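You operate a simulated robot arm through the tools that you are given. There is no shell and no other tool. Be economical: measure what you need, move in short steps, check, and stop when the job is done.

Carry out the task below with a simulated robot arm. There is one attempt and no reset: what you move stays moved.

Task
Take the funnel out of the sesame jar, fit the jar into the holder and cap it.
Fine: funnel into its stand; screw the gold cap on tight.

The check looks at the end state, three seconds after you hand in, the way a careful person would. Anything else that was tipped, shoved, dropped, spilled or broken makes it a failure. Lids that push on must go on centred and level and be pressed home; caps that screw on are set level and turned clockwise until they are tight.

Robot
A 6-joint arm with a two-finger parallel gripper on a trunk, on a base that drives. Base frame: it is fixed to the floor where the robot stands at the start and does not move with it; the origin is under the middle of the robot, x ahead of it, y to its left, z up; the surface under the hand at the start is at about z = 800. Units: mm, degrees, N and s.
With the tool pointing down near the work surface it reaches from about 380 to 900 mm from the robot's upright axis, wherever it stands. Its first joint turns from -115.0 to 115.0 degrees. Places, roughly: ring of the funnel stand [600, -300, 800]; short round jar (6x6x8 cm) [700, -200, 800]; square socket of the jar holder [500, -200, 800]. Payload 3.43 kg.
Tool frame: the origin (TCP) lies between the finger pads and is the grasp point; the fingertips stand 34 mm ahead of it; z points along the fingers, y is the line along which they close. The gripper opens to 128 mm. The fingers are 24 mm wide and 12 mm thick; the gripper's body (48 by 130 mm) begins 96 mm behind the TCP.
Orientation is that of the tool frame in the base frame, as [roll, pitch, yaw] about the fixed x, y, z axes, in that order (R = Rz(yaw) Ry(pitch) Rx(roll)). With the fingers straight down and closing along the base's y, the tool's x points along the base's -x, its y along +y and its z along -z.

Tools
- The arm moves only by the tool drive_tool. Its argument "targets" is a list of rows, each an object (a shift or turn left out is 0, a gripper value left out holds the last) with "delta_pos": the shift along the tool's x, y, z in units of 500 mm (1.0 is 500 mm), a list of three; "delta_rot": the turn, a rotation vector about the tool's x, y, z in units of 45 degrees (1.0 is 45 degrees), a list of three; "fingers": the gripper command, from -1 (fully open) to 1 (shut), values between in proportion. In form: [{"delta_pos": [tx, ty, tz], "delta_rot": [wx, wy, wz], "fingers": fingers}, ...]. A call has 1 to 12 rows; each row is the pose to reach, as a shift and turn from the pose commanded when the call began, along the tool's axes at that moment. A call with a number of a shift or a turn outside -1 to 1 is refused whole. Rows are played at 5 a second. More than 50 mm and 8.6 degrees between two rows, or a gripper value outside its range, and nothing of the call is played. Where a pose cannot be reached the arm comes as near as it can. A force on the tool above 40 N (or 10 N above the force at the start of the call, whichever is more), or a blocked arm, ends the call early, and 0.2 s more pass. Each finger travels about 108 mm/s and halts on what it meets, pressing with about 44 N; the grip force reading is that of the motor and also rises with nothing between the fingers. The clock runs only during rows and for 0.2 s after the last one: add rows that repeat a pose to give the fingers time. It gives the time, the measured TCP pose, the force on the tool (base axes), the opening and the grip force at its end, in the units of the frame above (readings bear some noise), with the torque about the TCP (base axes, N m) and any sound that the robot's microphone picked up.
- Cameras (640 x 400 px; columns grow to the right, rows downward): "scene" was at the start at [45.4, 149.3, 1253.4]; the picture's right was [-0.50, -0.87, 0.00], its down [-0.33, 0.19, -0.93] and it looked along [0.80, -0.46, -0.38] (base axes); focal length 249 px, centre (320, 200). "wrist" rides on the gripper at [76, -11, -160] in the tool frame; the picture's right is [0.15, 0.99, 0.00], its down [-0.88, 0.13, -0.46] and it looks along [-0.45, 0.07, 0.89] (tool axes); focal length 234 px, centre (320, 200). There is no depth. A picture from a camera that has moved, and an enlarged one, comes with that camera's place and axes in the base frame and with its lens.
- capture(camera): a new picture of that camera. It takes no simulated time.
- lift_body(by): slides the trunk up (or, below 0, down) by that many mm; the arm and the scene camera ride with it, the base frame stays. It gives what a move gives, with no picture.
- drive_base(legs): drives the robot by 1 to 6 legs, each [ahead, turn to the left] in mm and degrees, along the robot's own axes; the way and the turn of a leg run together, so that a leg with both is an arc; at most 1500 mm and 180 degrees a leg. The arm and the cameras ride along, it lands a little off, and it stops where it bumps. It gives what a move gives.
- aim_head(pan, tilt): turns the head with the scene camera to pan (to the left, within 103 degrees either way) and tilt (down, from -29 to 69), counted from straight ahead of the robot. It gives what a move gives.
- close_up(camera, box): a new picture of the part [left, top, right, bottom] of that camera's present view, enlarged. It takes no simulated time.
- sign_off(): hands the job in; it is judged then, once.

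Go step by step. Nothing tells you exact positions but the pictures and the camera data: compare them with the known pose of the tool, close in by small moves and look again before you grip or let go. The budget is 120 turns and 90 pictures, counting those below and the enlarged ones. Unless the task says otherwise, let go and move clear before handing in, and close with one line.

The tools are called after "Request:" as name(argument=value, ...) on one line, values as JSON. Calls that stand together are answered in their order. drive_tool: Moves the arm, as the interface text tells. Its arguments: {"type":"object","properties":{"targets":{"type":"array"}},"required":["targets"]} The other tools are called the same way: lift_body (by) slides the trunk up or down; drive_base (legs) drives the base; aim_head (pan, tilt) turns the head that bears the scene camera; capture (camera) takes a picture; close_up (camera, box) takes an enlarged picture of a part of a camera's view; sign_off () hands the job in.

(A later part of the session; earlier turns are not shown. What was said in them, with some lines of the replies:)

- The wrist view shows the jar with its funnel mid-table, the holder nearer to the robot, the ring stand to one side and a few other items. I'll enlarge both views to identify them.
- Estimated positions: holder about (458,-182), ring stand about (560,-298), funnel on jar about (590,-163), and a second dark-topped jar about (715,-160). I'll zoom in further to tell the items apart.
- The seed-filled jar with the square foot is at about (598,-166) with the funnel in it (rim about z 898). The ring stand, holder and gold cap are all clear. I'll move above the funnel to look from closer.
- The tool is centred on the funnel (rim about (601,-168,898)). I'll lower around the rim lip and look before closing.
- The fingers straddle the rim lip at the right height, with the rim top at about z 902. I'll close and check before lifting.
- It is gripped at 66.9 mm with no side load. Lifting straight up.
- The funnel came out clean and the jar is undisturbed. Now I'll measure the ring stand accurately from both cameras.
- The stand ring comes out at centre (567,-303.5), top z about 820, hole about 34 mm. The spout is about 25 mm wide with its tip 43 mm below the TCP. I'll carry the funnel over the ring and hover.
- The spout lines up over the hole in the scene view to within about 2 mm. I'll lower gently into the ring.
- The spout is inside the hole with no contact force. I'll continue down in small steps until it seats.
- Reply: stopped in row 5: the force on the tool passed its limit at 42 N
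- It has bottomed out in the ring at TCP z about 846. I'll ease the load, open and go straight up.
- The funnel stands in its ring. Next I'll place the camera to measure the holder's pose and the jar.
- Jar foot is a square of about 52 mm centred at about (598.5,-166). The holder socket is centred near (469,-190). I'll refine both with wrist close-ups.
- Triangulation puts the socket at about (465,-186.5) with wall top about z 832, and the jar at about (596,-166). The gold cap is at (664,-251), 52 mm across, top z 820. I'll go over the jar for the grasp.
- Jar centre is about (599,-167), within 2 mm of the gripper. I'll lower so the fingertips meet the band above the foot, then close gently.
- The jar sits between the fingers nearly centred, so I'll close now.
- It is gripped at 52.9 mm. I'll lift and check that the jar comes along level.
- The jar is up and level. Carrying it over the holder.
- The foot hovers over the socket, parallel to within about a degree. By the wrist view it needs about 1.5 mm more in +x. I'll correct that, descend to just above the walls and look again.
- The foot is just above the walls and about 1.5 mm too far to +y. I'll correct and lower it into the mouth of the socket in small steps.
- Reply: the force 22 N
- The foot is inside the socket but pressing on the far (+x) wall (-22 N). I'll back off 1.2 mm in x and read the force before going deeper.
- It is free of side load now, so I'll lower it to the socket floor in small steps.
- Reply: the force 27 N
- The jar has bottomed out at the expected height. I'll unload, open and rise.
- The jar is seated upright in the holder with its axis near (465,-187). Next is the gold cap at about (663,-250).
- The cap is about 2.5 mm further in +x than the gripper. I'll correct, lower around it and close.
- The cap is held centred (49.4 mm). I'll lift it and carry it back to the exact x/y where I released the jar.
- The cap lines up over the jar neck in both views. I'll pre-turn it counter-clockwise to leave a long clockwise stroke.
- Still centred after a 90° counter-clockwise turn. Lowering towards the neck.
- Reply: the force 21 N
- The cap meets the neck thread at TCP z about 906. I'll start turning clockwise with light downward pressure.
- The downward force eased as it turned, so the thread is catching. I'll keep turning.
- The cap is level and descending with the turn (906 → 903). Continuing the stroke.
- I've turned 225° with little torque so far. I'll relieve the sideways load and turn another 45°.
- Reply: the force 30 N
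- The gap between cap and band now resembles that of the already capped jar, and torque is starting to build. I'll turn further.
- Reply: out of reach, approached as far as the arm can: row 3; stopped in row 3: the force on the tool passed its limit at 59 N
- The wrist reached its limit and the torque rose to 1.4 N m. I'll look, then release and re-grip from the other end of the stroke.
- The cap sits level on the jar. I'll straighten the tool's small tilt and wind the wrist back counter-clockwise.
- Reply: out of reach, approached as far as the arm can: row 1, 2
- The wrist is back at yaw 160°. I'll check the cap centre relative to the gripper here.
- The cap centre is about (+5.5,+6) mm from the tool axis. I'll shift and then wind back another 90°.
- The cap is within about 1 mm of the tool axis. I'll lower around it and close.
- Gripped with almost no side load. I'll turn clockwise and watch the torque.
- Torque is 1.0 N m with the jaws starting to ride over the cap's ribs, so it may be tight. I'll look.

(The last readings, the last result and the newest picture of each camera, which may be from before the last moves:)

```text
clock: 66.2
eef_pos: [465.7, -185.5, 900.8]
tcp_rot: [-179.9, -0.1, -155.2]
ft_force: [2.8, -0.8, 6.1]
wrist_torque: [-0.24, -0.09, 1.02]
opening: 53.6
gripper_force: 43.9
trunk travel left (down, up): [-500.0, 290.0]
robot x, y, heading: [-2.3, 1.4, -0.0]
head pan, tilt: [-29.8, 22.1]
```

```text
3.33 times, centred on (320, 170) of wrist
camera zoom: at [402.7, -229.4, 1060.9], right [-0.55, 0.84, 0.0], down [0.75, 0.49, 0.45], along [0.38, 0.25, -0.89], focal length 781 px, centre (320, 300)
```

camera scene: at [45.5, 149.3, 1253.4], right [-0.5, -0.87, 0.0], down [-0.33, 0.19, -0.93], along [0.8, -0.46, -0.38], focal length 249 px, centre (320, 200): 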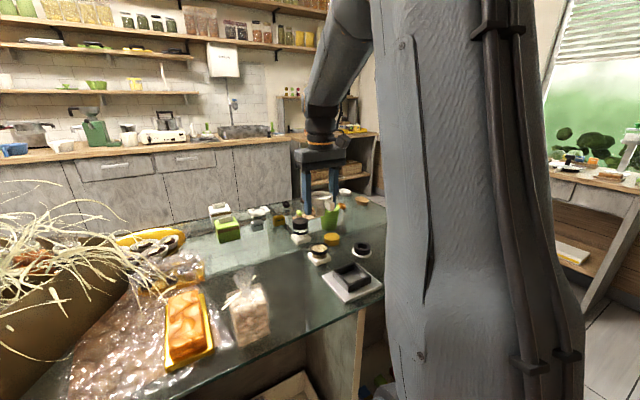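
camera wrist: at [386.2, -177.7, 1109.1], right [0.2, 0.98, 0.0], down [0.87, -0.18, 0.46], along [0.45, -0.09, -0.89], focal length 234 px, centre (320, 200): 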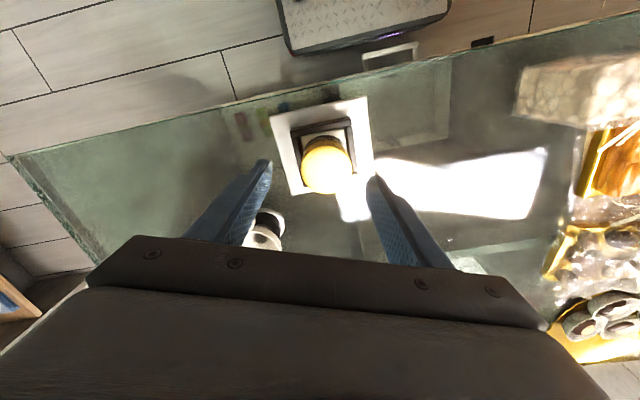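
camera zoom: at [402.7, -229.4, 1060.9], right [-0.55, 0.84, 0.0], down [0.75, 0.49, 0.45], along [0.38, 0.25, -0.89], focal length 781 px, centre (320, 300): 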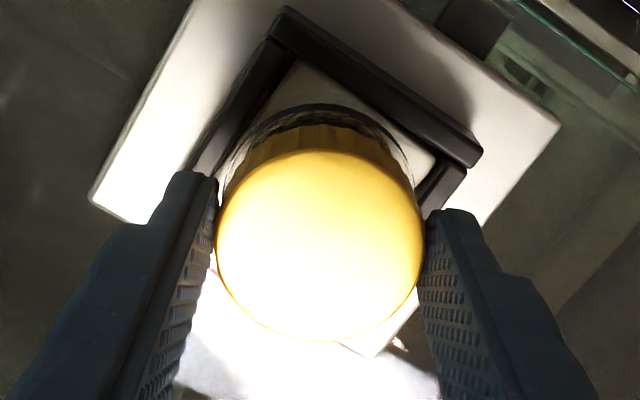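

Request:
drive_tool(targets=[{"delta_rot": [0, 0, 0.15]}, {"delta_rot": [0, 0, 0.3]}, {"delta_rot": [0, 0, 0.45]}, {"delta_rot": [0, 0, 0.6]}])

Request:
drive_tool(targets=[{"delta_rot": [0, 0, 0.15]}, {"delta_rot": [0, 0, 0.3]}, {"delta_rot": [0, 0, 0.45]}, {"delta_rot": [0, 0, 0.6]}])

Request:
close_up(camera="scene", box=[325, 230, 375, 280])

```text
clock: 67.2
eef_pos: [466.9, -186.1, 902.6]
tcp_rot: [-180.0, -0.1, 177.8]
ft_force: [1.4, -3.4, 1.9]
wrist_torque: [-0.1, 0.0, 1.28]
opening: 49.6
gripper_force: 44.3
trunk travel left (down, up): [-500.0, 290.0]
robot x, y, heading: [-1.6, -0.3, 0.2]
head pan, tilt: [-29.8, 22.1]
```

```text
clock: 68.2
eef_pos: [466.2, -186.0, 902.4]
tcp_rot: [-180.0, 0.0, 150.8]
ft_force: [0.0, -2.3, -1.7]
wrist_torque: [-0.15, 0.02, 1.45]
opening: 53.5
gripper_force: 44.5
trunk travel left (down, up): [-500.0, 290.0]
robot x, y, heading: [-1.9, -0.4, 0.4]
head pan, tilt: [-29.8, 22.1]
```

```text
8.00 times, centred on (350, 255) of scene
camera zoom: at [44.8, 149.5, 1253.4], right [-0.49, -0.87, 0.0], down [-0.33, 0.19, -0.93], along [0.81, -0.46, -0.38], focal length 1995 px, centre (80, -240)
```

zoom: 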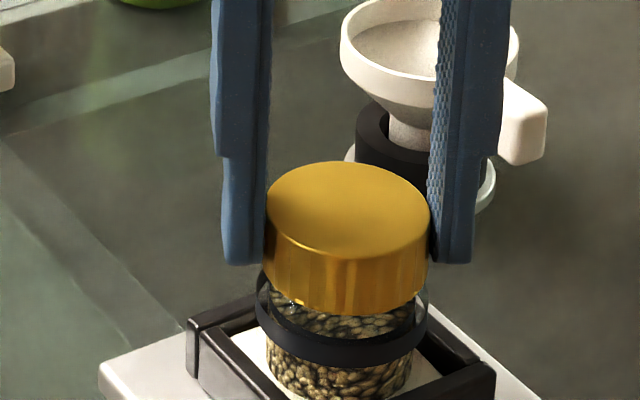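

The torque holds at 1.3–1.45 N m and the jaws now slip round the cap without advancing it, so it is tight. I'll release, rise clear and inspect.

Request:
drive_tool(targets=[{"delta_pos": [0, 0, 0], "fingers": 0.0}, {"delta_pos": [0, 0, 0], "fingers": -0.4}, {"delta_pos": [0, 0, 0], "fingers": -0.4}, {"delta_pos": [0, 0, -0.06]}, {"delta_pos": [0, 0, -0.14]}, {"delta_pos": [0, 0, -0.22]}, {"delta_pos": [0, 0, -0.3]}, {"delta_pos": [0, 0, -0.3]}])

Request:
close_up(camera="scene", box=[320, 215, 390, 295])

Request:
close_up(camera="wrist", box=[190, 60, 410, 260])

Request:
capture(camera="scene")

```text
clock: 70.0
eef_pos: [466.0, -187.0, 1055.0]
tcp_rot: [180.0, -0.1, 150.9]
ft_force: [0.2, 0.7, 0.3]
wrist_torque: [0.02, 0.05, 0.01]
opening: 89.6
gripper_force: 0.1
trunk travel left (down, up): [-500.0, 290.0]
robot x, y, heading: [0.7, 1.3, 0.3]
head pan, tilt: [-29.8, 22.1]
```

```text
5.00 times, centred on (355, 255) of scene
camera zoom: at [44.9, 149.6, 1253.4], right [-0.49, -0.87, 0.0], down [-0.33, 0.19, -0.93], along [0.81, -0.46, -0.38], focal length 1247 px, centre (145, -75)
```

zoom: 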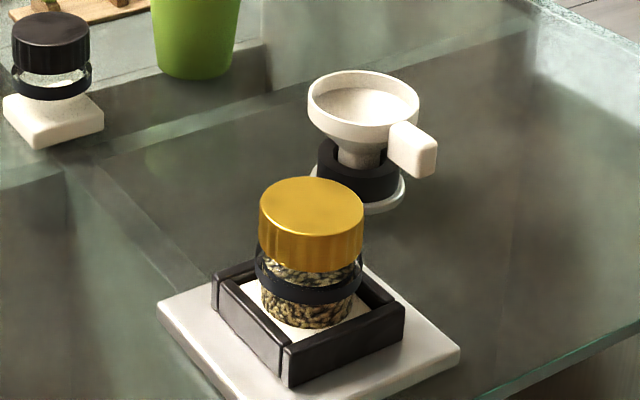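

```text
2.00 times, centred on (300, 160) of wrist
camera zoom: at [396.0, -160.7, 1212.7], right [0.35, 0.94, 0.0], down [0.83, -0.31, 0.46], along [0.43, -0.16, -0.89], focal length 468 px, centre (360, 280)
```

zoom: 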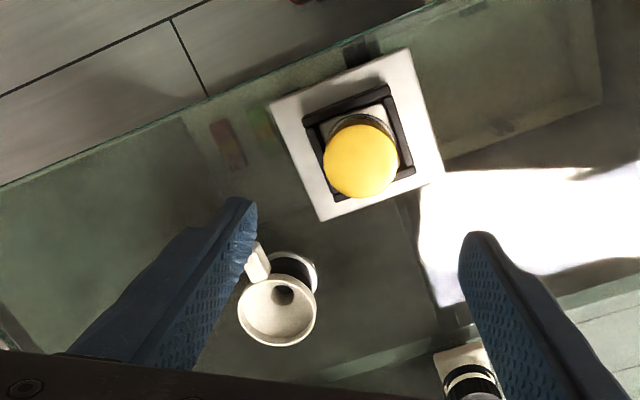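

```text
15 pictures are left
camera scene: at [44.9, 149.6, 1253.4], right [-0.49, -0.87, 0.0], down [-0.33, 0.19, -0.93], along [0.81, -0.46, -0.38], focal length 249 px, centre (320, 200)
```

scene: 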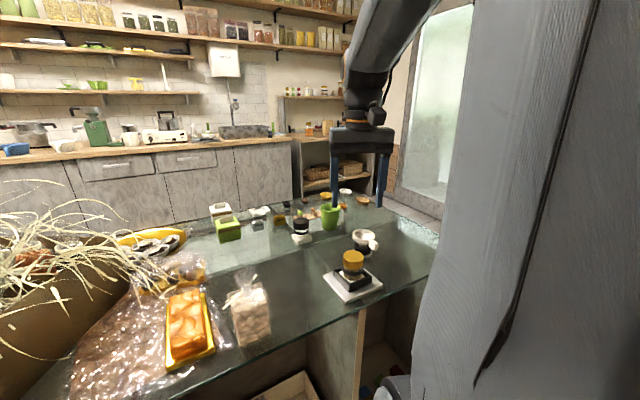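

The cap is level and centred, and nothing nearby has moved. One last close look at the funnel and the cap.

Request:
close_up(camera="scene", box=[340, 220, 385, 265])

Request:
close_up(camera="scene", box=[330, 245, 380, 295])

```text
8.89 times, centred on (362, 242) of scene
camera zoom: at [44.9, 149.6, 1253.4], right [-0.49, -0.87, 0.0], down [-0.33, 0.19, -0.93], along [0.81, -0.46, -0.38], focal length 2216 px, centre (-58, -178)
```

zoom: 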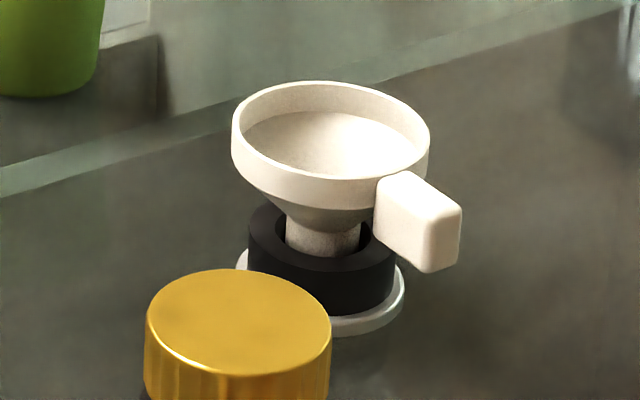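

```text
8.00 times, centred on (355, 270) of scene
camera zoom: at [44.9, 149.6, 1253.4], right [-0.49, -0.87, 0.0], down [-0.33, 0.19, -0.93], along [0.81, -0.46, -0.38], focal length 1995 px, centre (40, -360)
```

zoom: 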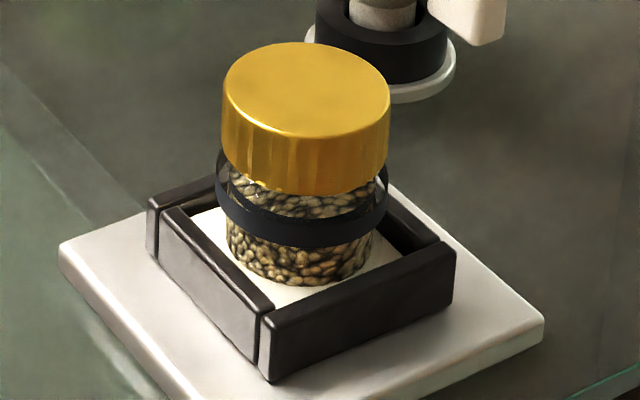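

The funnel stands level in its ring, the jar sits square in the holder and the gold cap is level and tight. The gripper is open and clear, so I'm handing in.

Request:
sign_off()

```text
The job is handed in.
```

I put the funnel in its stand, fitted the sesame jar into the holder, and screwed the gold cap on until the gripper slipped on it at about 1.4 N m; nothing else looked moved.
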